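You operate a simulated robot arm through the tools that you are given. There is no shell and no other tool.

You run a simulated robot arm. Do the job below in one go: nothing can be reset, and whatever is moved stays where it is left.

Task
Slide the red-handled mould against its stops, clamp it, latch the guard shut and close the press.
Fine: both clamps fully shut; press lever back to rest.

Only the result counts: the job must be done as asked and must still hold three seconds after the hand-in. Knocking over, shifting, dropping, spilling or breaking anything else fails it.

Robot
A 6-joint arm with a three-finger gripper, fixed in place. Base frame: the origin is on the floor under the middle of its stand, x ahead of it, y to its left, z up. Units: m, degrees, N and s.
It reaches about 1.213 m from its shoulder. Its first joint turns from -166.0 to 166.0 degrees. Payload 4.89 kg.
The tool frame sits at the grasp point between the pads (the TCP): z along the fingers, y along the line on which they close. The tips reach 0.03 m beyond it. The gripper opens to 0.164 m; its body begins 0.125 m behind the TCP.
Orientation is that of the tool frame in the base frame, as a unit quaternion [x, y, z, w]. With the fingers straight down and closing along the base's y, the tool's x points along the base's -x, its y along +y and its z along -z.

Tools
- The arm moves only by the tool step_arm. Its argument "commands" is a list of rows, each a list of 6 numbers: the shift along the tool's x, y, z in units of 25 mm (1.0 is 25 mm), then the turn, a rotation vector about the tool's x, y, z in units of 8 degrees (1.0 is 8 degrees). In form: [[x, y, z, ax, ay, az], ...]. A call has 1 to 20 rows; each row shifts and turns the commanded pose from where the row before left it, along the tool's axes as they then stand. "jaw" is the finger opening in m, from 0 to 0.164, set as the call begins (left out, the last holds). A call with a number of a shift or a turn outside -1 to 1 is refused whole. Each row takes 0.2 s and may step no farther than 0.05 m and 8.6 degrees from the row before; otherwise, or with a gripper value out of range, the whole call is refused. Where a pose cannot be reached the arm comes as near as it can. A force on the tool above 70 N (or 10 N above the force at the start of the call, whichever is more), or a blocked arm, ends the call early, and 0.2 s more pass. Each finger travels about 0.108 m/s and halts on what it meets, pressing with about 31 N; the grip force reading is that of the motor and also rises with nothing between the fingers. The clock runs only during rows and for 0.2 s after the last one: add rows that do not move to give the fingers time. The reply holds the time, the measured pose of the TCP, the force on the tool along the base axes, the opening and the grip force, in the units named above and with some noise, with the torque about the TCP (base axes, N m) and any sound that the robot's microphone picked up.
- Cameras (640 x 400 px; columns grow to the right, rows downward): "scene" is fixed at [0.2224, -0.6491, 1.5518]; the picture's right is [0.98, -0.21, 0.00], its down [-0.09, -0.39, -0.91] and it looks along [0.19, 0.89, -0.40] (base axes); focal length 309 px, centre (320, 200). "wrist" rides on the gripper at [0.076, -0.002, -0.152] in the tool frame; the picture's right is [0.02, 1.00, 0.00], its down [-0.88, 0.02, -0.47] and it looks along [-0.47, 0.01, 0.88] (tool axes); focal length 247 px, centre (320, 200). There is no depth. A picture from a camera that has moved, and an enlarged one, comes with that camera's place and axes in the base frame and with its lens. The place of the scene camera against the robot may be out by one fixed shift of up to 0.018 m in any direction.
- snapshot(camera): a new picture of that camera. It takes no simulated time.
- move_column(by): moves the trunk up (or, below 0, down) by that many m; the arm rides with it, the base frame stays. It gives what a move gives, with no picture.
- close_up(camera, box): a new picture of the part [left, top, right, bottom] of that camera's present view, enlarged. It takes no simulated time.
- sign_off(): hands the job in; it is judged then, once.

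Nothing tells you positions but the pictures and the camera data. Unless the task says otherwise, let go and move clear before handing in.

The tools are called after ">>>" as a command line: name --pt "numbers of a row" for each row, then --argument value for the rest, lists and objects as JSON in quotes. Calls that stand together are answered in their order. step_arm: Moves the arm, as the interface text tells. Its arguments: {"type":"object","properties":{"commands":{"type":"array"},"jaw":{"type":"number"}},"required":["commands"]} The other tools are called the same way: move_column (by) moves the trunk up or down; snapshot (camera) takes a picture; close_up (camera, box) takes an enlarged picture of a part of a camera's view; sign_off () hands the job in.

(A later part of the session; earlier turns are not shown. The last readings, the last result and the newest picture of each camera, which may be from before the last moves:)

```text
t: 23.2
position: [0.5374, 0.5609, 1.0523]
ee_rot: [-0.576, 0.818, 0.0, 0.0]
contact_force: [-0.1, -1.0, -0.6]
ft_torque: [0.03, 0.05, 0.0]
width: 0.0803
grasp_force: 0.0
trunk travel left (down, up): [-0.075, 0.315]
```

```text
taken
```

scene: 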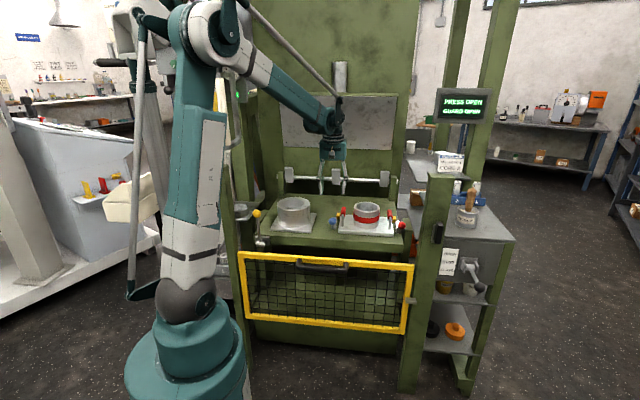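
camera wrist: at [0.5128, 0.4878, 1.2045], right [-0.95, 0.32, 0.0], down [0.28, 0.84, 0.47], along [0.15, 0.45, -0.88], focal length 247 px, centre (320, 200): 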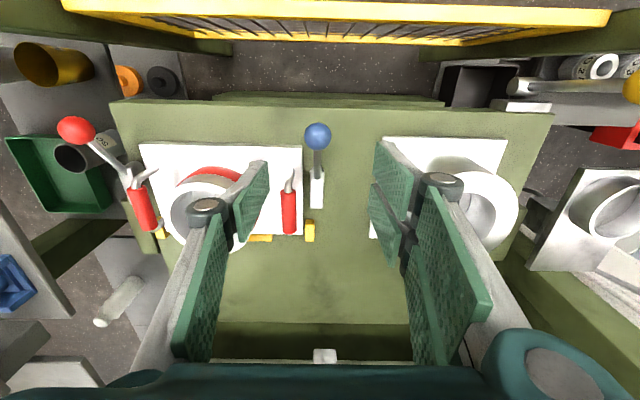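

The ball sits centred between the fingers. One more zoom to fix the pivot and arm position before I descend.

>>> close_up --camera "wrist" --box '[270, 110, 370, 250]'

```text
2.86 times, centred on (320, 180) of wrist
camera zoom: at [0.5128, 0.4878, 1.2045], right [-0.95, 0.32, 0.0], down [0.28, 0.84, 0.47], along [0.15, 0.45, -0.88], focal length 706 px, centre (320, 257)
```

zoom: 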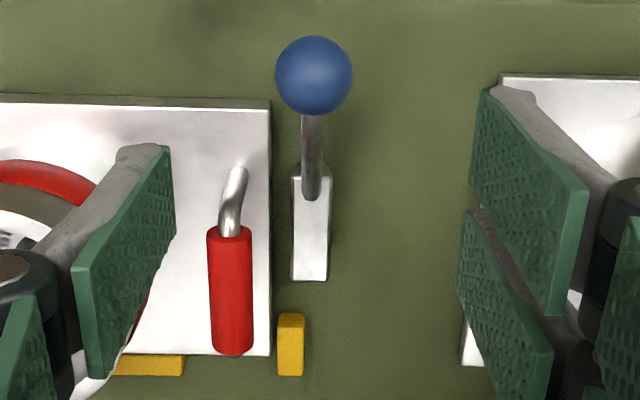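

The geometry is clear: the pivot is about 77 mm behind the ball. I'll descend around the ball with the jaw at 80 mm and the fingers shifted slightly toward the pivot, so they stay away from the plain mould.

>>> step_arm --pt "-0.344 -0.1 0 0 0 0" --pt "0 0 0.92 0 0 0" --pt "0 0 0.92 0 0 0" --pt "0 0 0.92 0 0 0" --pt "0 0 0.92 0 0 0" --pt "0 0 0.92 0 0 0" --pt "0 0 0.92 0 0 0" --pt "0 0 0.92 0 0 0" --pt "0 0 0 0 0 0" --jaw 0.08

>>> snapshot --camera "wrist"

>>> close_up --camera "scene" --box '[270, 170, 390, 250]'

```text
t: 25.2
position: [0.5441, 0.5676, 0.8886]
ee_rot: [-0.576, 0.817, 0.0, 0.0]
contact_force: [-0.5, -0.1, 0.2]
ft_torque: [-0.02, 0.02, 0.01]
width: 0.0801
grasp_force: 0.0
trunk travel left (down, up): [-0.075, 0.315]
```

```text
taken
camera wrist: at [0.5175, 0.4941, 1.041], right [-0.95, 0.32, 0.0], down [0.28, 0.84, 0.47], along [0.15, 0.45, -0.88], focal length 247 px, centre (320, 200)
```

wrist: 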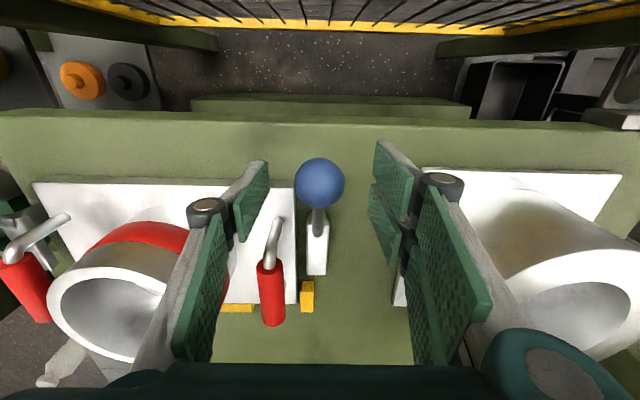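

```text
5.00 times, centred on (330, 210) of scene
camera zoom: at [0.2224, -0.6491, 1.5518], right [0.98, -0.21, 0.0], down [-0.09, -0.39, -0.91], along [0.19, 0.89, -0.4], focal length 1544 px, centre (270, 150)
```

zoom: 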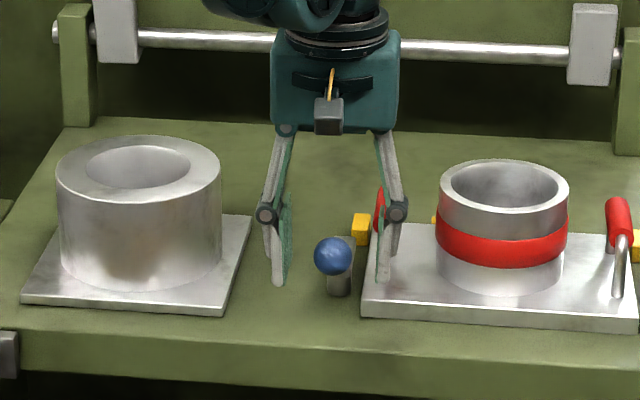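

The fingers straddle the blue ball with clear space all round. I'll close to a loose cage and swing the lever outward (clockwise from above) about its pivot, starting with 24°.

>>> step_arm --pt "0 0 0 0 0 0" --pt "0 0 0 0 0 0" --pt "-0.015 0.2885 0 0 0 0.75" --pt "-0.015 0.2885 0 0 0 0.75" --pt "-0.015 0.2885 0 0 0 0.75" --pt "-0.015 0.2885 0 0 0 0.75" --jaw 0.046

>>> snapshot --camera "wrist"

>>> close_up --camera "scene" --box '[270, 170, 390, 250]'

```text
t: 26.6
position: [0.5202, 0.5821, 0.8894]
ee_rot: [-0.392, 0.92, 0.001, 0.0]
contact_force: [0.8, -0.6, 0.4]
ft_torque: [0.01, 0.01, 0.03]
width: 0.0462
grasp_force: 0.9
trunk travel left (down, up): [-0.075, 0.315]
```

```text
taken
camera wrist: at [0.4668, 0.5255, 1.0417], right [-0.74, 0.68, 0.0], down [0.6, 0.65, 0.47], along [0.32, 0.35, -0.88], focal length 247 px, centre (320, 200)
```

wrist: 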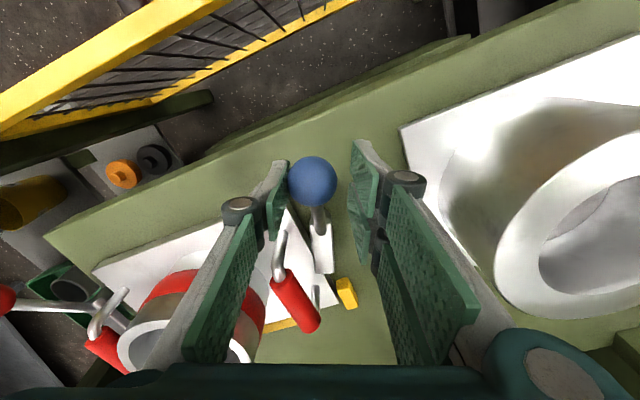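

```text
5.00 times, centred on (330, 210) of scene
camera zoom: at [0.2224, -0.6491, 1.5518], right [0.98, -0.21, 0.0], down [-0.09, -0.39, -0.91], along [0.19, 0.89, -0.4], focal length 1544 px, centre (270, 150)
```

zoom: 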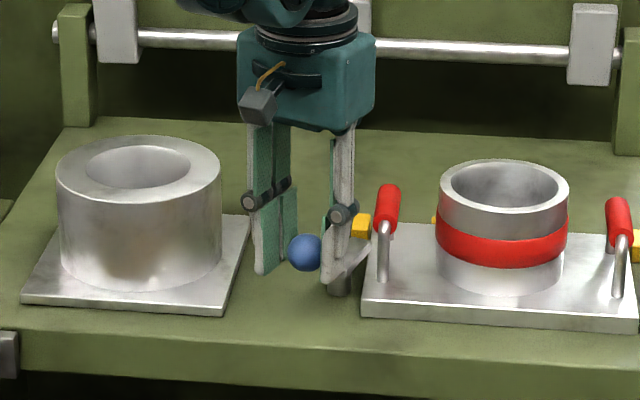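

The lever swings freely and the arm is coming over the plate. I'll continue another 24°.

>>> step_arm --pt "-0.015 0.2885 0 0 0 0.75" --pt "-0.015 0.2885 0 0 0 0.75" --pt "-0.015 0.2885 0 0 0 0.75" --pt "-0.015 0.2885 0 0 0 0.75"

>>> snapshot --camera "wrist"

>>> close_up --camera "scene" --box '[270, 170, 390, 250]'

```text
t: 27.6
position: [0.5044, 0.6064, 0.8903]
ee_rot: [-0.192, 0.981, 0.0, -0.001]
contact_force: [0.2, -1.5, -1.2]
ft_torque: [0.05, 0.0, 0.02]
width: 0.0463
grasp_force: 1.0
trunk travel left (down, up): [-0.075, 0.315]
```

```text
taken
camera wrist: at [0.4327, 0.5755, 1.0418], right [-0.4, 0.92, 0.0], down [0.81, 0.35, 0.47], along [0.43, 0.19, -0.88], focal length 247 px, centre (320, 200)
```

wrist: 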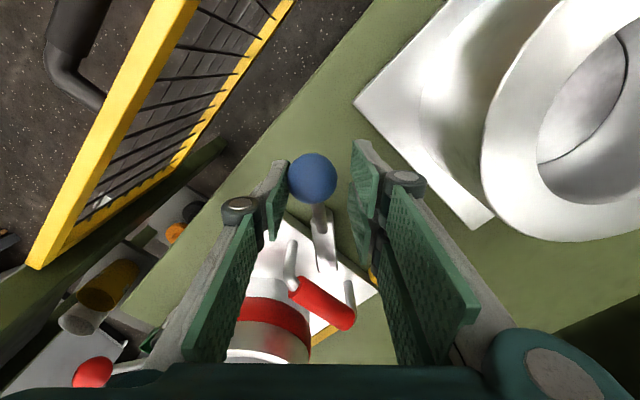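

```text
5.00 times, centred on (330, 210) of scene
camera zoom: at [0.2224, -0.6491, 1.5518], right [0.98, -0.21, 0.0], down [-0.09, -0.39, -0.91], along [0.19, 0.89, -0.4], focal length 1544 px, centre (270, 150)
```

zoom: 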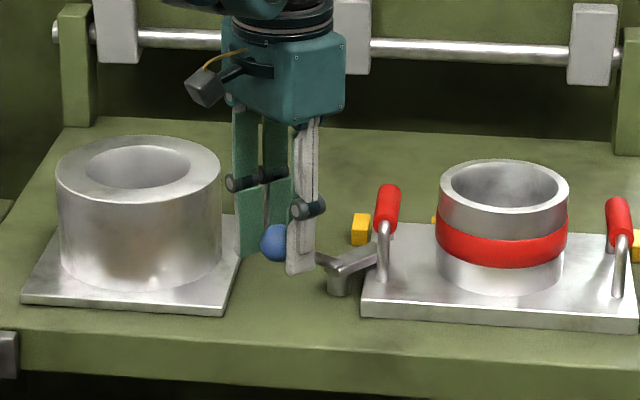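

The arm now passes between the handle legs, under the grip. I'll go on in smaller steps, watching the force and the gap to the plain mould.

>>> step_arm --pt "-0.015 0.2885 0 0 0 0.75" --pt "-0.015 0.2885 0 0 0 0.75"

>>> snapshot --camera "wrist"

>>> close_up --camera "scene" --box '[290, 190, 380, 250]'

```text
t: 28.2
position: [0.501, 0.6221, 0.8901]
ee_rot: [-0.09, 0.996, 0.0, 0.0]
contact_force: [-1.1, -1.4, 0.3]
ft_torque: [0.02, 0.02, -0.01]
width: 0.0459
grasp_force: 0.1
trunk travel left (down, up): [-0.075, 0.315]
```

```text
taken
camera wrist: at [0.4236, 0.6055, 1.0421], right [-0.2, 0.98, 0.0], down [0.86, 0.18, 0.47], along [0.46, 0.09, -0.88], focal length 247 px, centre (320, 200)
```

wrist: 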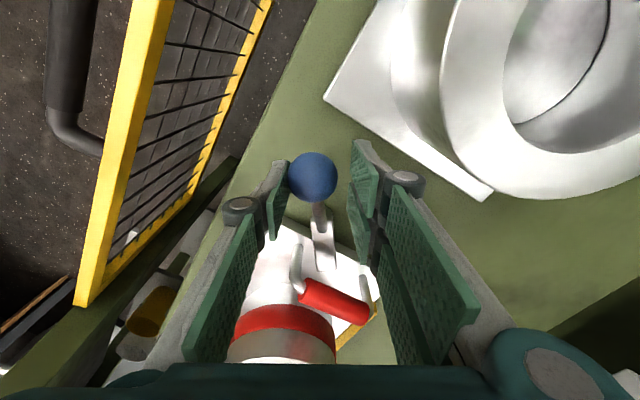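

```text
6.67 times, centred on (335, 220) of scene
camera zoom: at [0.2224, -0.6491, 1.5518], right [0.98, -0.21, 0.0], down [-0.09, -0.39, -0.91], along [0.19, 0.89, -0.4], focal length 2059 px, centre (220, 67)
```

zoom: 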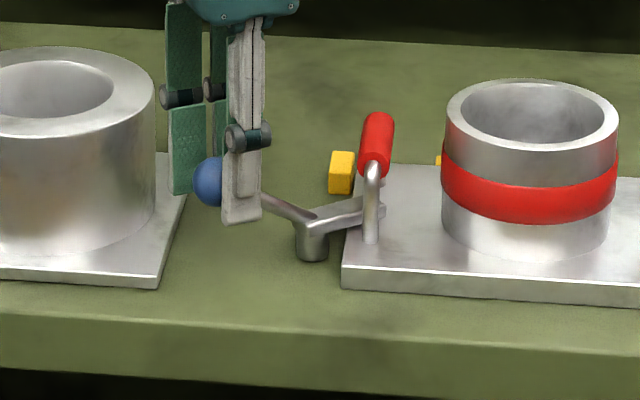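

The force is still low. I'll take another 12° and check the arm position and the gap on the left.

>>> step_arm --pt "-0.015 0.2885 0 0 0 0.75" --pt "-0.015 0.2885 0 0 0 0.75"

>>> snapshot --camera "wrist"

>>> close_up --camera "scene" --box '[290, 190, 380, 250]'

```text
t: 28.8
position: [0.5008, 0.6345, 0.8884]
ee_rot: [0.016, 1.0, -0.001, 0.0]
contact_force: [8.7, -21.4, -0.5]
ft_torque: [-0.15, -0.12, 0.45]
width: 0.0542
grasp_force: 10.5
trunk travel left (down, up): [-0.075, 0.315]
```

```text
taken
camera wrist: at [0.4223, 0.6341, 1.0417], right [0.01, 1.0, 0.0], down [0.88, -0.01, 0.47], along [0.47, -0.01, -0.88], focal length 247 px, centre (320, 200)
```

wrist: 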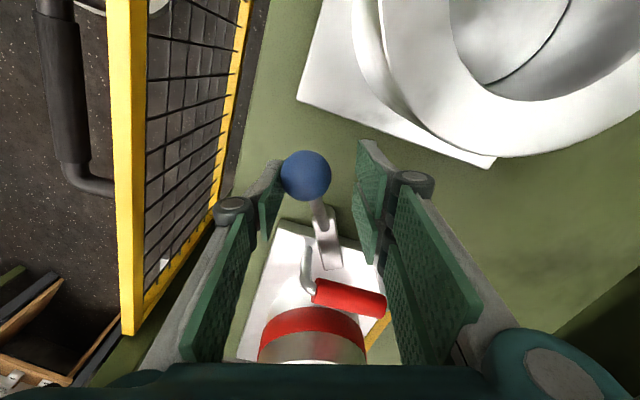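

```text
6.67 times, centred on (335, 220) of scene
camera zoom: at [0.2224, -0.6491, 1.5518], right [0.98, -0.21, 0.0], down [-0.09, -0.39, -0.91], along [0.19, 0.89, -0.4], focal length 2059 px, centre (220, 67)
```

zoom: 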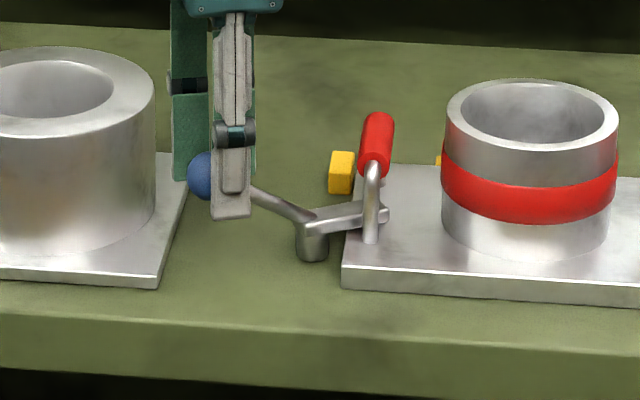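

Resistance has risen to about 23 N near 65–70°. I need to see whether that is the clamp's own stop or the handle leg.

>>> close_up --camera "scene" --box '[328, 205, 352, 230]'

>>> close_up --camera "wrist" --box '[270, 140, 400, 310]'

```text
16.00 times, centred on (340, 218) of scene
camera zoom: at [0.2224, -0.6491, 1.5518], right [0.98, -0.21, 0.0], down [-0.09, -0.39, -0.91], along [0.19, 0.89, -0.4], focal length 4942 px, centre (0, -80)
```

zoom: 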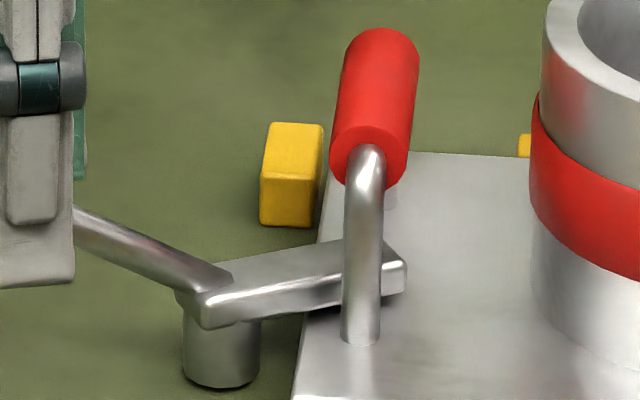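

```text
2.35 times, centred on (335, 225) of wrist
camera zoom: at [0.4223, 0.6341, 1.0417], right [0.01, 1.0, 0.0], down [0.88, -0.01, 0.47], along [0.47, -0.01, -0.88], focal length 581 px, centre (285, 141)
```

zoom: 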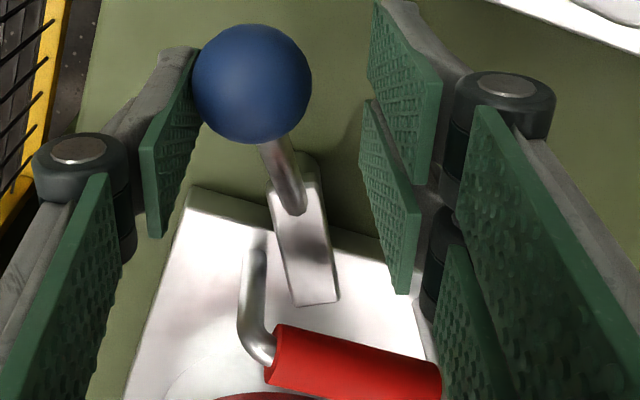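

The arm sits over the plate with a small gap to the handle leg, so this may be the clamp's own limit. I'll push slightly further to see whether it moves.

>>> step_arm --pt "-0.01 0.2 0 0 0 0.3" --pt "0 0 0 0 0 0" --jaw 0.04

>>> close_up --camera "scene" --box '[328, 205, 352, 230]'

>>> close_up --camera "wrist" --box '[270, 140, 400, 310]'

```text
t: 29.4
position: [0.501, 0.6373, 0.89]
ee_rot: [0.037, 0.999, 0.0, 0.001]
contact_force: [19.4, -54.6, -5.7]
ft_torque: [-0.29, -0.26, 1.23]
width: 0.061
grasp_force: 25.9
trunk travel left (down, up): [-0.075, 0.315]
```

```text
16.00 times, centred on (340, 218) of scene
camera zoom: at [0.2224, -0.6491, 1.5518], right [0.98, -0.21, 0.0], down [-0.09, -0.39, -0.91], along [0.19, 0.89, -0.4], focal length 4942 px, centre (0, -80)
```

zoom: 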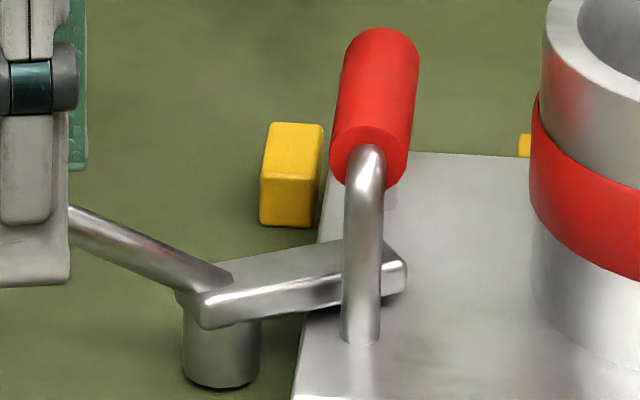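

```text
2.35 times, centred on (335, 225) of wrist
camera zoom: at [0.4227, 0.6407, 1.0416], right [0.05, 1.0, 0.0], down [0.88, -0.05, 0.47], along [0.47, -0.02, -0.88], focal length 581 px, centre (285, 141)
```

zoom: 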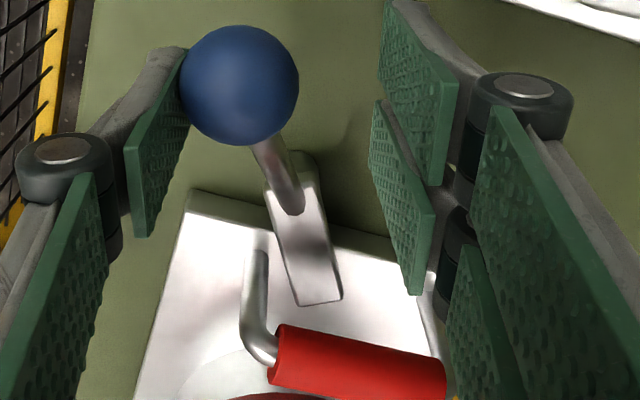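

The arm did not move under 57 N and has clearance to the leg, so this is its hard stop, about 61° round and over the plate. I'll open the fingers and lift away.

>>> step_arm --pt "0 -0.15 0 0 0 0" --pt "0 -0.1 0 0 0 0" --pt "0 0 0 0 0 0" --jaw 0.076

>>> snapshot --camera "wrist"

>>> close_up --camera "scene" --box '[290, 190, 380, 250]'

```text
t: 30.2
position: [0.4991, 0.6338, 0.8899]
ee_rot: [0.036, 0.999, 0.0, 0.0]
contact_force: [-1.4, 0.0, -0.1]
ft_torque: [0.01, -0.02, 0.01]
width: 0.0758
grasp_force: 0.0
trunk travel left (down, up): [-0.075, 0.315]
```

```text
taken
camera wrist: at [0.4207, 0.6372, 1.0418], right [0.05, 1.0, 0.0], down [0.88, -0.04, 0.47], along [0.47, -0.02, -0.88], focal length 247 px, centre (320, 200)
```

wrist: 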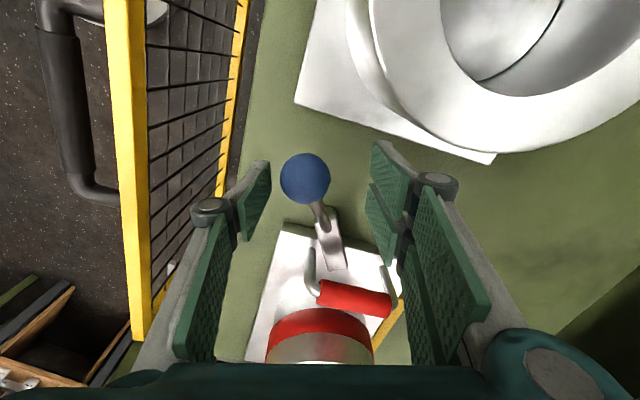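

```text
6.67 times, centred on (335, 220) of scene
camera zoom: at [0.2224, -0.6491, 1.5518], right [0.98, -0.21, 0.0], down [-0.09, -0.39, -0.91], along [0.19, 0.89, -0.4], focal length 2059 px, centre (220, 67)
```

zoom: 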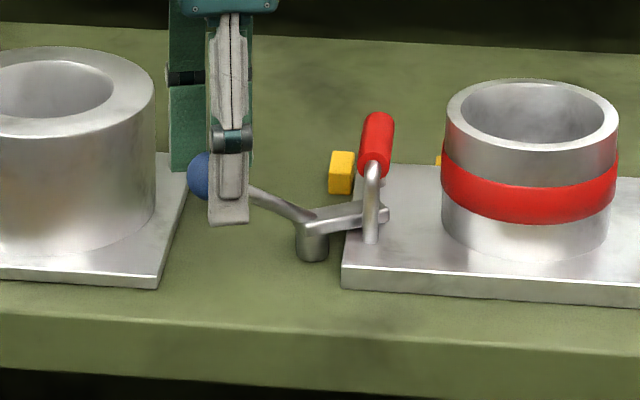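

The blue clamp stays shut. I'll lift, turn back to the press-aligned pose, and travel above the red ball.

>>> step_arm --pt "0 0 -0.92 0 0 0" --pt "0 0 -0.92 0 0 0" --pt "0 0 -0.92 0 0 0" --pt "0 0 -0.92 0 0 0" --pt "0 0 -0.92 0 0 0" --pt "0 0 -0.92 0 0 0" --pt "0 0 -0.92 0 0 0" --pt "0 0 0 0 0 -0.934" --pt "0 0 0 0 0 -0.934" --pt "0 0 0 0 0 -0.934" --pt "0 0 0 0 0 -0.934" --pt "0 0 0 0 0 -0.934" --pt "0 0 0 0 0 -0.934" --pt "0 0 0 0 0 -0.934" --pt "0 0 0 0 0 -0.934" --pt "0 0 0 0 0 -0.934" --pt "0 0 0 0 0 -0.934" --jaw 0.08

>>> step_arm --pt "0.12 -0.93 0 0 0 0" --pt "0.12 -0.93 0 0 0 0" --pt "0.12 -0.93 0 0 0 0" --pt "0.12 -0.93 0 0 0 0" --pt "0.12 -0.93 0 0 0 0" --pt "0.12 -0.93 0 0 0 0" --pt "0.12 -0.93 0 0 0 0" --pt "0.12 -0.93 0 0 0 0" --pt "0.12 -0.93 0 0 0 0" --pt "0.12 -0.93 0 0 0 0" --pt "0.12 -0.93 0 0 0 0" --pt "0.12 -0.93 0 0 0 0" --pt "0.12 -0.93 0 0 0 0" --pt "0.12 -0.93 0 0 0 0" --pt "0.12 -0.93 0 0 0 0" --pt "0.12 -0.93 0 0 0 0" --pt "0 0 0 0 0 0"

>>> snapshot --camera "wrist"

>>> close_up --camera "wrist" --box '[270, 110, 370, 250]'

```text
t: 33.8
position: [0.5, 0.6335, 1.051]
ee_rot: [-0.578, 0.816, 0.0, 0.0]
contact_force: [-0.8, -0.3, 0.3]
ft_torque: [0.0, -0.02, -0.01]
width: 0.08
grasp_force: 0.1
trunk travel left (down, up): [-0.075, 0.315]
```

```text
t: 37.4
position: [0.8344, 0.4643, 1.0507]
ee_rot: [-0.577, 0.817, 0.0, 0.0]
contact_force: [0.8, 0.5, -0.6]
ft_torque: [-0.03, -0.02, 0.02]
width: 0.0801
grasp_force: 0.1
trunk travel left (down, up): [-0.075, 0.315]
```

```text
taken
camera wrist: at [0.8077, 0.3916, 1.2024], right [-0.95, 0.31, 0.0], down [0.27, 0.84, 0.47], along [0.15, 0.45, -0.88], focal length 247 px, centre (320, 200)
```

wrist: 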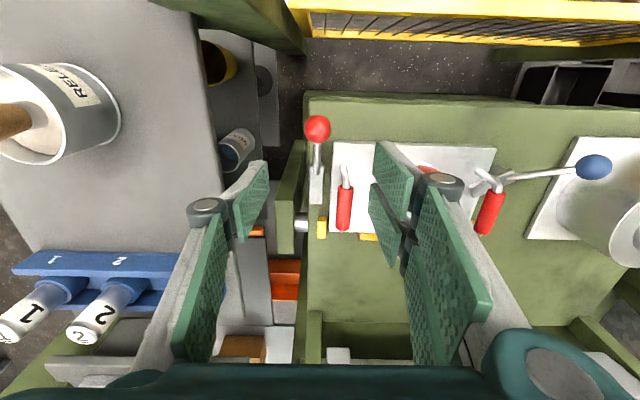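

```text
2.86 times, centred on (320, 180) of wrist
camera zoom: at [0.8077, 0.3916, 1.2024], right [-0.95, 0.31, 0.0], down [0.27, 0.84, 0.47], along [0.15, 0.45, -0.88], focal length 706 px, centre (320, 257)
```

zoom: 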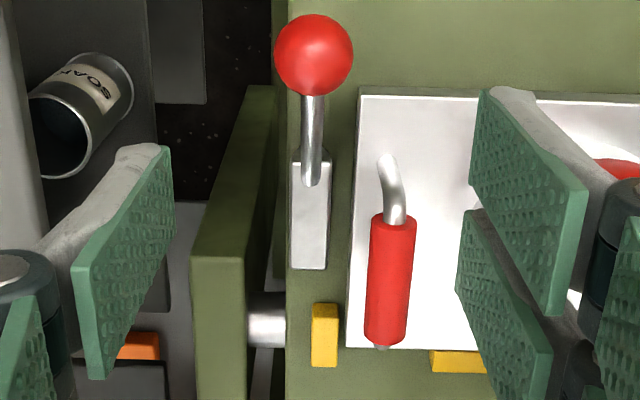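

The red clamp mirrors the blue one, with its pivot near (0.633, 0.784) and ball near (0.633, 0.707). A shelf edge lies at about 0.744 on the right, so I'll cage the ball slightly toward the pivot to stay clear. Descending now.

>>> step_arm --pt "-0.14 -0.04 0 0 0 0" --pt "0 0 0.919 0 0 0" --pt "0 0 0.919 0 0 0" --pt "0 0 0.919 0 0 0" --pt "0 0 0.919 0 0 0" --pt "0 0 0.919 0 0 0" --pt "0 0 0.919 0 0 0" --pt "0 0 0.919 0 0 0" --pt "0 0 0 0 0 0" --jaw 0.076

>>> snapshot --camera "wrist"

>>> close_up --camera "scene" --box '[350, 170, 470, 250]'

```text
t: 39.4
position: [0.836, 0.4699, 0.8902]
ee_rot: [-0.578, 0.816, 0.001, 0.0]
contact_force: [0.9, -0.2, 0.0]
ft_torque: [-0.01, -0.03, 0.01]
width: 0.0761
grasp_force: 0.0
trunk travel left (down, up): [-0.075, 0.315]
```

```text
taken
camera wrist: at [0.8108, 0.3958, 1.0418], right [-0.95, 0.31, 0.0], down [0.27, 0.84, 0.47], along [0.15, 0.45, -0.88], focal length 247 px, centre (320, 200)
```

wrist: 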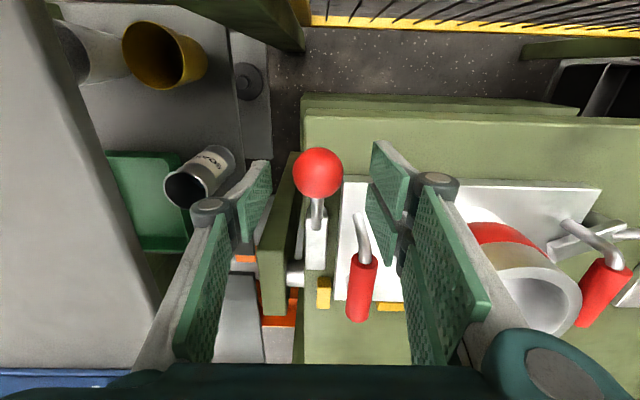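

```text
5.00 times, centred on (410, 210) of scene
camera zoom: at [0.2224, -0.6491, 1.5518], right [0.98, -0.21, 0.0], down [-0.09, -0.39, -0.91], along [0.19, 0.89, -0.4], focal length 1544 px, centre (-130, 150)
```

zoom: 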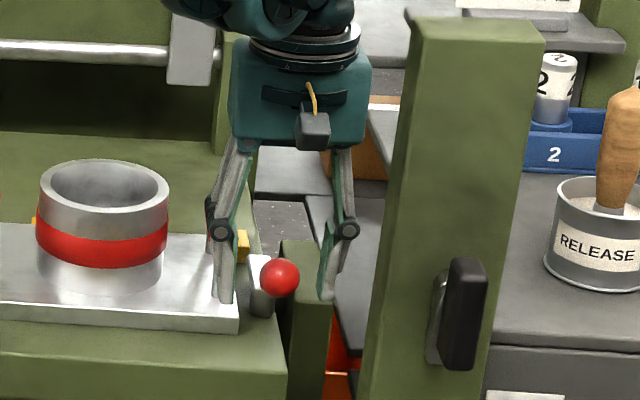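

The fingers straddle the red ball cleanly. I'll cage it and swing it outward to the right, counter-clockwise from above, 24° first.

>>> step_arm --pt "0 0 0 0 0 0" --pt "0 0 0 0 0 0" --pt "-0.014 -0.265 0 0 0 -0.75" --pt "-0.014 -0.265 0 0 0 -0.75" --pt "-0.014 -0.265 0 0 0 -0.75" --pt "-0.014 -0.265 0 0 0 -0.75" --jaw 0.045

>>> snapshot --camera "wrist"

>>> close_up --camera "scene" --box '[350, 170, 470, 250]'

```text
t: 40.8
position: [0.8629, 0.4655, 0.8897]
ee_rot: [0.736, -0.677, -0.001, 0.001]
contact_force: [-1.3, -0.1, -0.9]
ft_torque: [0.03, -0.04, -0.02]
width: 0.0452
grasp_force: 0.3
trunk travel left (down, up): [-0.075, 0.315]
```

```text
taken
camera wrist: at [0.8679, 0.3881, 1.0416], right [-0.99, -0.1, 0.0], down [-0.09, 0.88, 0.47], along [-0.05, 0.47, -0.88], focal length 247 px, centre (320, 200)
```

wrist: 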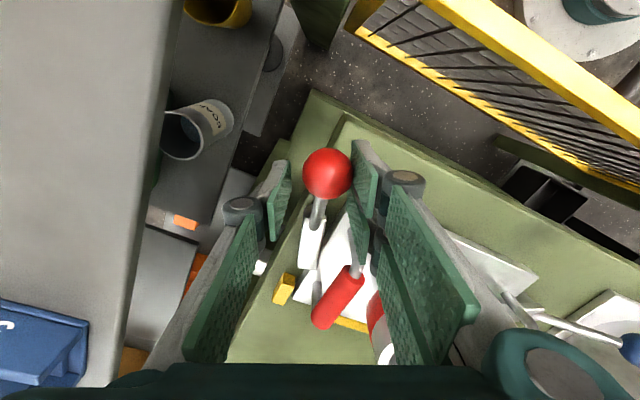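

```text
5.00 times, centred on (410, 210) of scene
camera zoom: at [0.2224, -0.6491, 1.5518], right [0.98, -0.21, 0.0], down [-0.09, -0.39, -0.91], along [0.19, 0.89, -0.4], focal length 1544 px, centre (-130, 150)
```

zoom: 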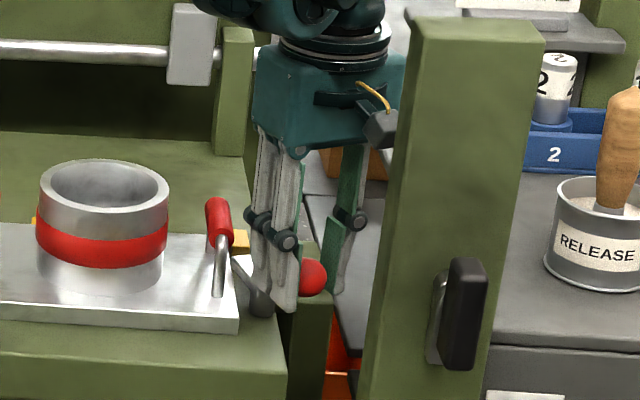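

It is swinging well. I'll take another 18° while watching the shelf on the right.

>>> step_arm --pt "-0.014 -0.265 0 0 0 -0.75" --pt "-0.014 -0.265 0 0 0 -0.75" --pt "-0.014 -0.265 0 0 0 -0.75"

>>> snapshot --camera "wrist"

>>> close_up --camera "scene" --box '[350, 170, 470, 250]'

```text
t: 41.6
position: [0.8805, 0.4696, 0.8891]
ee_rot: [0.832, -0.554, -0.001, 0.0]
contact_force: [-0.4, -1.3, 0.1]
ft_torque: [0.01, -0.08, -0.01]
width: 0.0451
grasp_force: 0.5
trunk travel left (down, up): [-0.075, 0.315]
```

```text
taken
camera wrist: at [0.9097, 0.3992, 1.042], right [-0.91, -0.41, 0.0], down [-0.36, 0.81, 0.47], along [-0.19, 0.43, -0.88], focal length 247 px, centre (320, 200)
```

wrist: 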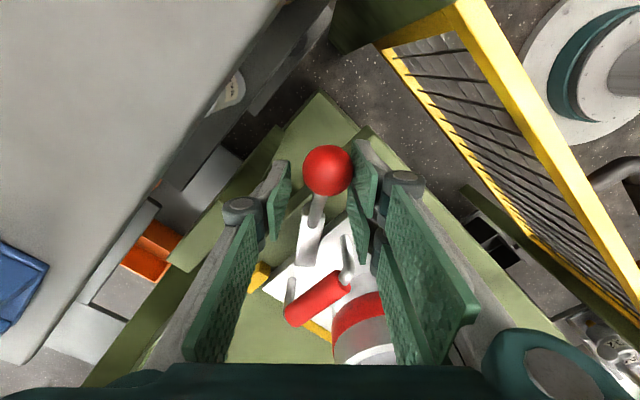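

```text
5.00 times, centred on (410, 210) of scene
camera zoom: at [0.2224, -0.6491, 1.5518], right [0.98, -0.21, 0.0], down [-0.09, -0.39, -0.91], along [0.19, 0.89, -0.4], focal length 1544 px, centre (-130, 150)
```

zoom: 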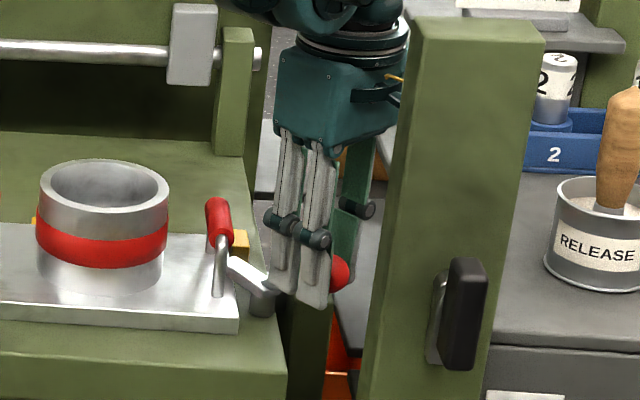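

The clearance still looks fine. Next is 12° more.

>>> step_arm --pt "-0.014 -0.265 0 0 0 -0.75" --pt "-0.014 -0.265 0 0 0 -0.75"

>>> snapshot --camera "wrist"

>>> close_up --camera "scene" --box '[380, 200, 420, 240]'

```text
t: 42.2
position: [0.8919, 0.4757, 0.8888]
ee_rot: [0.886, -0.464, 0.0, 0.0]
contact_force: [-1.5, -1.4, 0.5]
ft_torque: [0.01, -0.01, 0.01]
width: 0.0454
grasp_force: 0.6
trunk travel left (down, up): [-0.075, 0.315]
```

```text
taken
camera wrist: at [0.9346, 0.4144, 1.0415], right [-0.81, -0.59, 0.0], down [-0.52, 0.71, 0.47], along [-0.28, 0.38, -0.88], focal length 247 px, centre (320, 200)
```

wrist: 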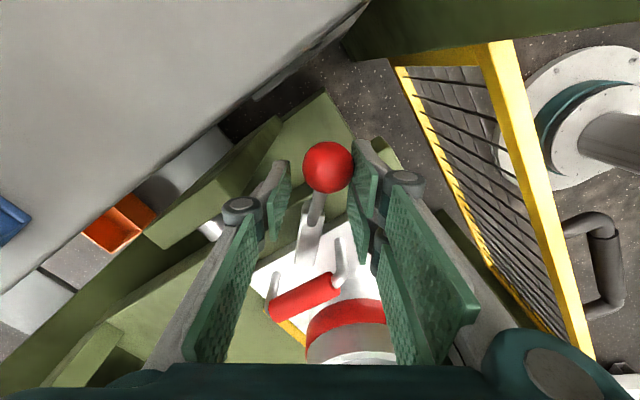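

```text
10.00 times, centred on (400, 220) of scene
camera zoom: at [0.2224, -0.6491, 1.5518], right [0.98, -0.21, 0.0], down [-0.09, -0.39, -0.91], along [0.19, 0.89, -0.4], focal length 3089 px, centre (-480, 0)
```

zoom: 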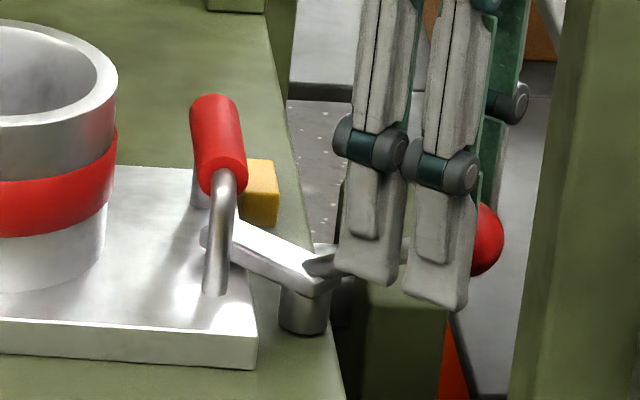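

I'm near the end of travel and will continue gently until the force rises.

>>> step_arm --pt "-0.014 -0.265 0 0 0 -0.75" --pt "-0.014 -0.2 0 0 0 -0.6"

>>> close_up --camera "wrist" --box '[200, 100, 440, 330]'

>>> close_up --camera "scene" --box '[380, 200, 420, 240]'

```text
t: 42.8
position: [0.9011, 0.4854, 0.8892]
ee_rot: [0.926, -0.379, 0.001, 0.0]
contact_force: [0.0, 0.2, 0.2]
ft_torque: [0.06, -0.05, -0.01]
width: 0.045
grasp_force: 0.0
trunk travel left (down, up): [-0.075, 0.315]
```

```text
1.74 times, centred on (320, 215) of wrist
camera zoom: at [0.9544, 0.4323, 1.0421], right [-0.69, -0.73, 0.0], down [-0.64, 0.6, 0.47], along [-0.34, 0.32, -0.88], focal length 430 px, centre (320, 174)
```

zoom: 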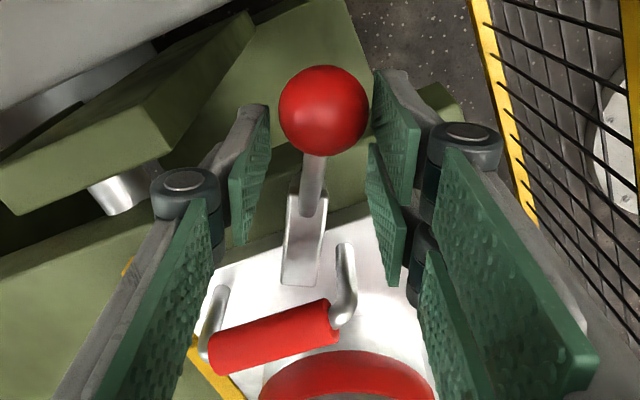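

```text
10.00 times, centred on (400, 220) of scene
camera zoom: at [0.2224, -0.6491, 1.5518], right [0.98, -0.21, 0.0], down [-0.09, -0.39, -0.91], along [0.19, 0.89, -0.4], focal length 3089 px, centre (-480, 0)
```

zoom: 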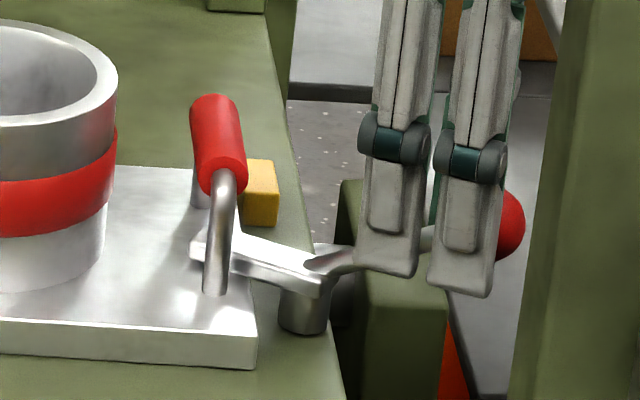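

There is no resistance yet, so I'll keep going in small increments.

>>> step_arm --pt "-0.01 -0.2 0 0 0 -0.5" --pt "0 -0.12 0 0 0 -0.3" --pt "0 0 0 0 0 0"

>>> close_up --camera "wrist" --box '[200, 100, 440, 330]'

>>> close_up --camera "scene" --box '[380, 200, 420, 240]'

```text
t: 43.6
position: [0.9053, 0.488, 0.8895]
ee_rot: [0.945, -0.327, 0.001, 0.001]
contact_force: [-18.6, -10.4, -4.4]
ft_torque: [0.08, 0.15, -0.59]
width: 0.0533
grasp_force: 10.2
trunk travel left (down, up): [-0.075, 0.315]
```

```text
1.74 times, centred on (320, 215) of wrist
camera zoom: at [0.9645, 0.4433, 1.0423], right [-0.6, -0.8, 0.0], down [-0.7, 0.53, 0.47], along [-0.38, 0.28, -0.88], focal length 430 px, centre (320, 174)
```

zoom: 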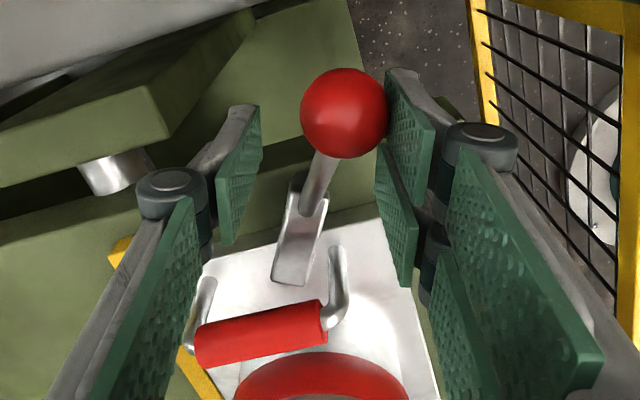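

```text
10.00 times, centred on (400, 220) of scene
camera zoom: at [0.2224, -0.6491, 1.5518], right [0.98, -0.21, 0.0], down [-0.09, -0.39, -0.91], along [0.19, 0.89, -0.4], focal length 3089 px, centre (-480, 0)
```

zoom: 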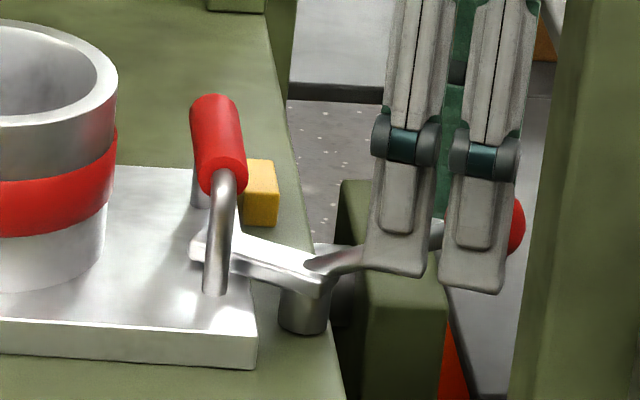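

Resistance has appeared at the mirrored angle. A slightly firmer push will confirm it's the hard stop.

>>> step_arm --pt "-0.01 -0.18 0 0 0 -0.1" --pt "0 0 0 0 0 0" --jaw 0.04

>>> close_up --camera "scene" --box '[380, 200, 420, 240]'

```text
t: 44.2
position: [0.9077, 0.492, 0.8912]
ee_rot: [0.947, -0.321, 0.0, 0.0]
contact_force: [-42.4, -32.2, -19.7]
ft_torque: [0.41, 0.33, -1.28]
width: 0.0599
grasp_force: 24.0
trunk travel left (down, up): [-0.075, 0.315]
```

```text
10.00 times, centred on (400, 220) of scene
camera zoom: at [0.2224, -0.6491, 1.5518], right [0.98, -0.21, 0.0], down [-0.09, -0.39, -0.91], along [0.19, 0.89, -0.4], focal length 3089 px, centre (-480, 0)
```

zoom: 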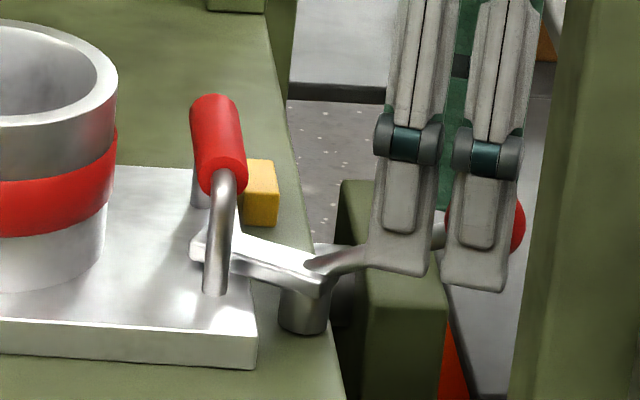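

The arm is rock solid under 55 N, so the red clamp is at its stop. Releasing and lifting clear.

>>> step_arm --pt "0 0.15 0 0 0 0" --pt "0 0.13 0 0 0 0" --pt "0 0 0 0 0 0" --jaw 0.074

>>> snapshot --camera "wrist"

```text
t: 45.0
position: [0.9055, 0.4882, 0.8898]
ee_rot: [0.947, -0.321, 0.0, 0.0]
contact_force: [-0.4, 1.6, -0.1]
ft_torque: [0.01, -0.01, 0.01]
width: 0.0741
grasp_force: 0.1
trunk travel left (down, up): [-0.075, 0.315]
```

```text
taken
camera wrist: at [0.9644, 0.4426, 1.042], right [-0.59, -0.81, 0.0], down [-0.71, 0.52, 0.47], along [-0.38, 0.28, -0.88], focal length 247 px, centre (320, 200)
```

wrist: 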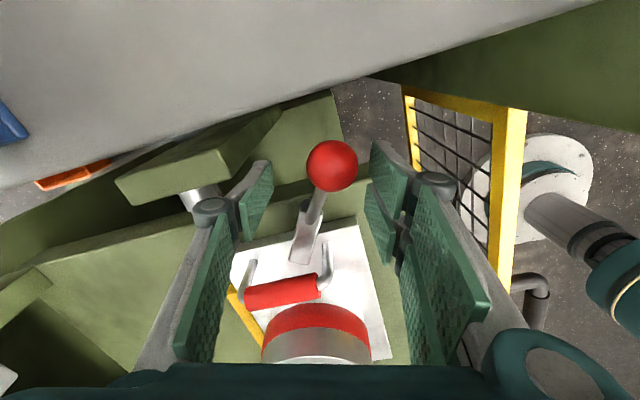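

Both levers stay put. I'll lift high and turn back to the press-aligned pose.

>>> step_arm --pt "0 0 -1 0 0 0" --pt "0 0 -1 0 0 0" --pt "0 0 -1 0 0 0" --pt "0 0 -1 0 0 0" --pt "0 0 -1 0 0 0" --pt "0 0 -1 0 0 0" --pt "0 0 -1 0 0 0" --pt "0 0 -1 0 0 0" --pt "0 0 -1 0 0 0" --pt "0 0 -1 0 0 0" --pt "0 0 0 0 0 1" --pt "0 0 0 0 0 1" --pt "0 0 0 0 0 1" --pt "0 0 0 0 0 1" --pt "0 0 0 0 0 1" --pt "0 0 0 0 0 1" --pt "0 0 0 0 0 1" --pt "0 0 0 0 0 1" --pt "0 0 0 0 0 1" --jaw 0.164

>>> snapshot --camera "wrist"

>>> snapshot --camera "scene"

```text
t: 49.0
position: [0.9044, 0.4867, 1.1392]
ee_rot: [-0.578, 0.816, 0.0, 0.0]
contact_force: [-0.3, 0.4, 0.6]
ft_torque: [0.0, -0.02, 0.0]
width: 0.164
grasp_force: 0.1
trunk travel left (down, up): [-0.075, 0.315]
```

```text
taken
camera wrist: at [0.8791, 0.4142, 1.2918], right [-0.95, 0.31, 0.0], down [0.28, 0.84, 0.47], along [0.15, 0.45, -0.88], focal length 247 px, centre (320, 200)
```

wrist: 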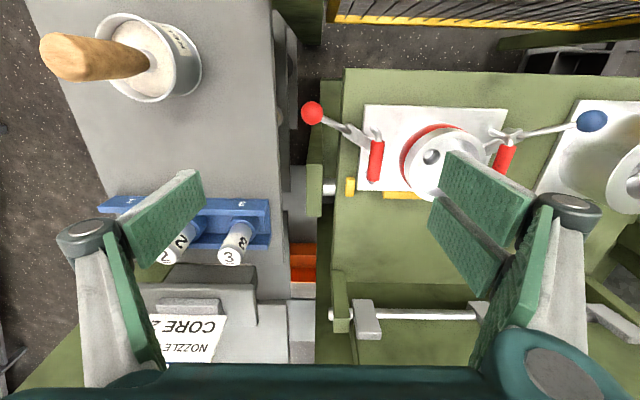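

```text
taken
```

scene: 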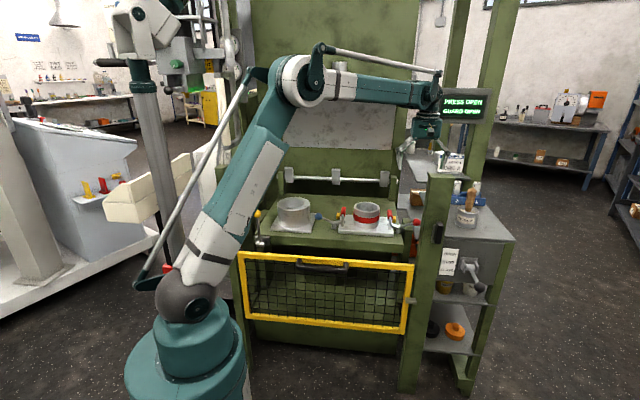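

Both clamps look shut with their arms over the plate. Next is the guard: its handle bar is near (0.448, 0.370, 0.768). I'm moving out over the lowered guard to the front of the press, staying high.

>>> step_arm --pt "0 0.975 0 0 0 0" --pt "0 0.975 0 0 0 0" --pt "0 0.975 0 0 0 0" --pt "0.925 0.975 0 0 0 0" --pt "0.925 0.975 0 0 0 0" --pt "0.925 0.975 0 0 0 0" --pt "0.925 0.975 0 0 0 0" --pt "0.925 0.975 0 0 0 0" --pt "0.925 0.975 0 0 0 0" --pt "0.925 0.975 0 0 0 0" --pt "0.925 0.975 0 0 0 0" --pt "0.925 0.975 0 0 0 0" --pt "0.925 0.975 0 0 0 0" --pt "0.925 0.975 0 0 0 0" --pt "0.925 0.975 0 0 0 0" --pt "0.925 0.975 0 0 0 0" --jaw 0.1

>>> snapshot --camera "wrist"

>>> snapshot --camera "scene"

```text
t: 52.4
position: [0.4367, 0.3339, 1.1392]
ee_rot: [-0.578, 0.816, 0.0, 0.001]
contact_force: [2.4, 1.9, -1.3]
ft_torque: [-0.19, 0.32, 0.0]
width: 0.0998
grasp_force: 0.0
trunk travel left (down, up): [-0.075, 0.315]
```

```text
taken
camera wrist: at [0.411, 0.2611, 1.2909], right [-0.95, 0.31, 0.0], down [0.27, 0.84, 0.47], along [0.15, 0.45, -0.88], focal length 247 px, centre (320, 200)
```

wrist: 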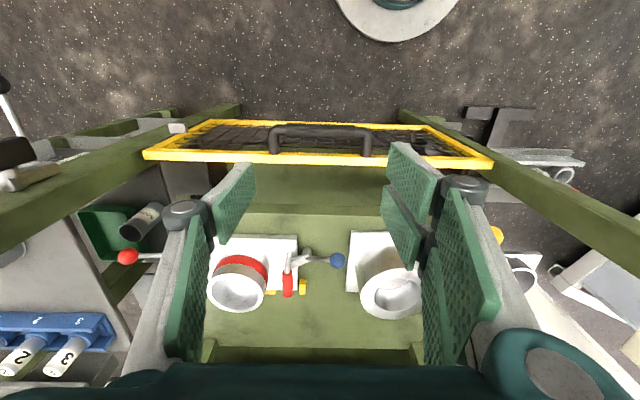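

```text
taken
```

scene: 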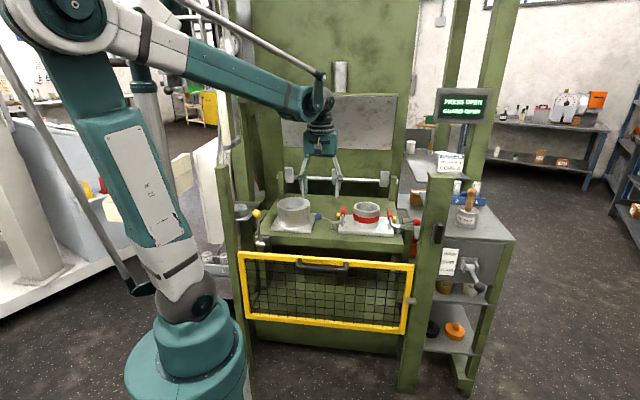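

Here is a straight view down on the guard and handle. I'll zoom in to measure the handle gap, tab and latch.

>>> close_up --camera "wrist" --box '[240, 105, 400, 185]'

>>> close_up --camera "wrist" --box '[0, 60, 240, 210]'

>>> close_up --camera "scene" --box '[400, 215, 450, 310]'

>>> close_up --camera "scene" --box '[425, 215, 455, 250]'

>>> close_up --camera "scene" --box '[285, 245, 365, 285]'

```text
4.00 times, centred on (320, 145) of wrist
camera zoom: at [0.411, 0.2611, 1.2909], right [-0.95, 0.31, 0.0], down [0.27, 0.84, 0.47], along [0.15, 0.45, -0.88], focal length 988 px, centre (320, 420)
```

zoom: 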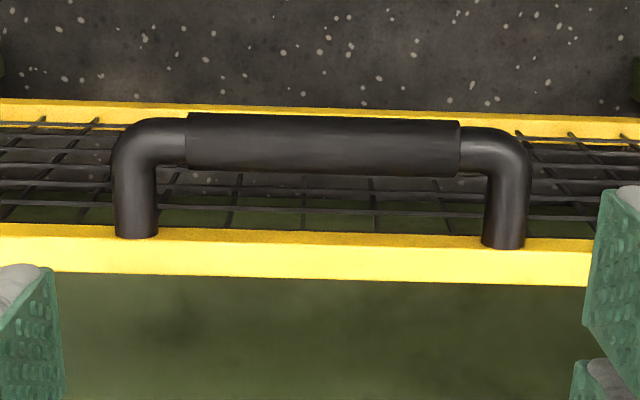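

```text
2.67 times, centred on (120, 135) of wrist
camera zoom: at [0.411, 0.2611, 1.2909], right [-0.95, 0.31, 0.0], down [0.27, 0.84, 0.47], along [0.15, 0.45, -0.88], focal length 659 px, centre (853, 373)
```

zoom: 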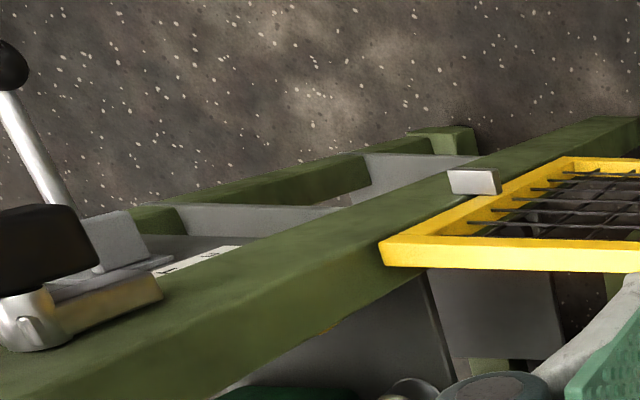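

```text
4.21 times, centred on (425, 262) of scene
camera zoom: at [0.2224, -0.6491, 1.5518], right [0.98, -0.21, 0.0], down [-0.09, -0.39, -0.91], along [0.19, 0.89, -0.4], focal length 1300 px, centre (-122, -63)
```

zoom: 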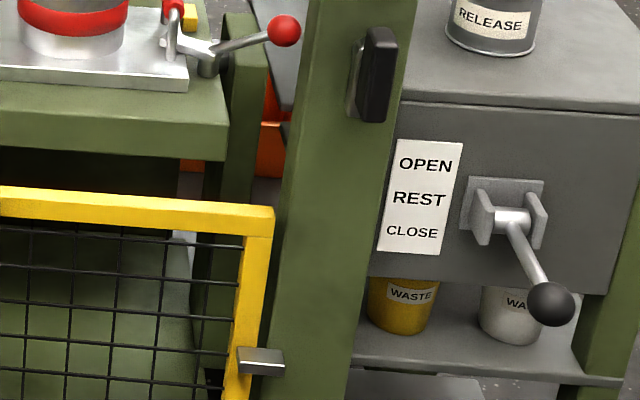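

```text
11.43 times, centred on (440, 232) of scene
camera zoom: at [0.2224, -0.6491, 1.5518], right [0.98, -0.21, 0.0], down [-0.09, -0.39, -0.91], along [0.19, 0.89, -0.4], focal length 3530 px, centre (-1051, -171)
```

zoom: 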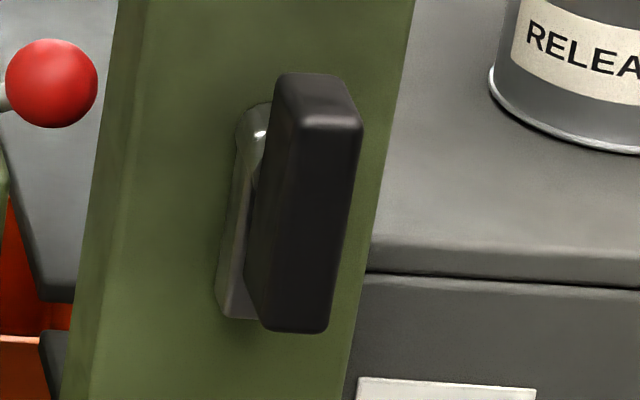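

```text
8.00 times, centred on (325, 265) of scene
camera zoom: at [0.2224, -0.6491, 1.5518], right [0.98, -0.21, 0.0], down [-0.09, -0.39, -0.91], along [0.19, 0.89, -0.4], focal length 2471 px, centre (280, -320)
```

zoom: 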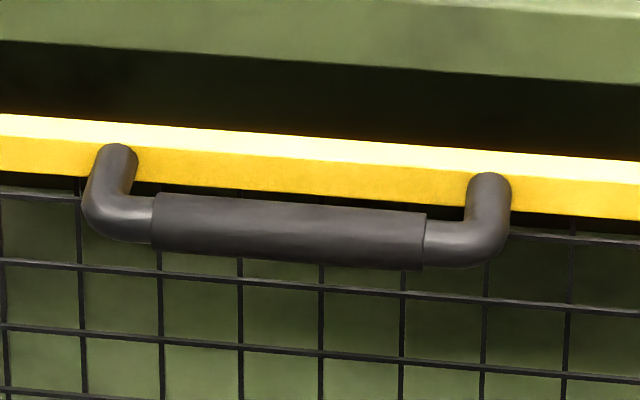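

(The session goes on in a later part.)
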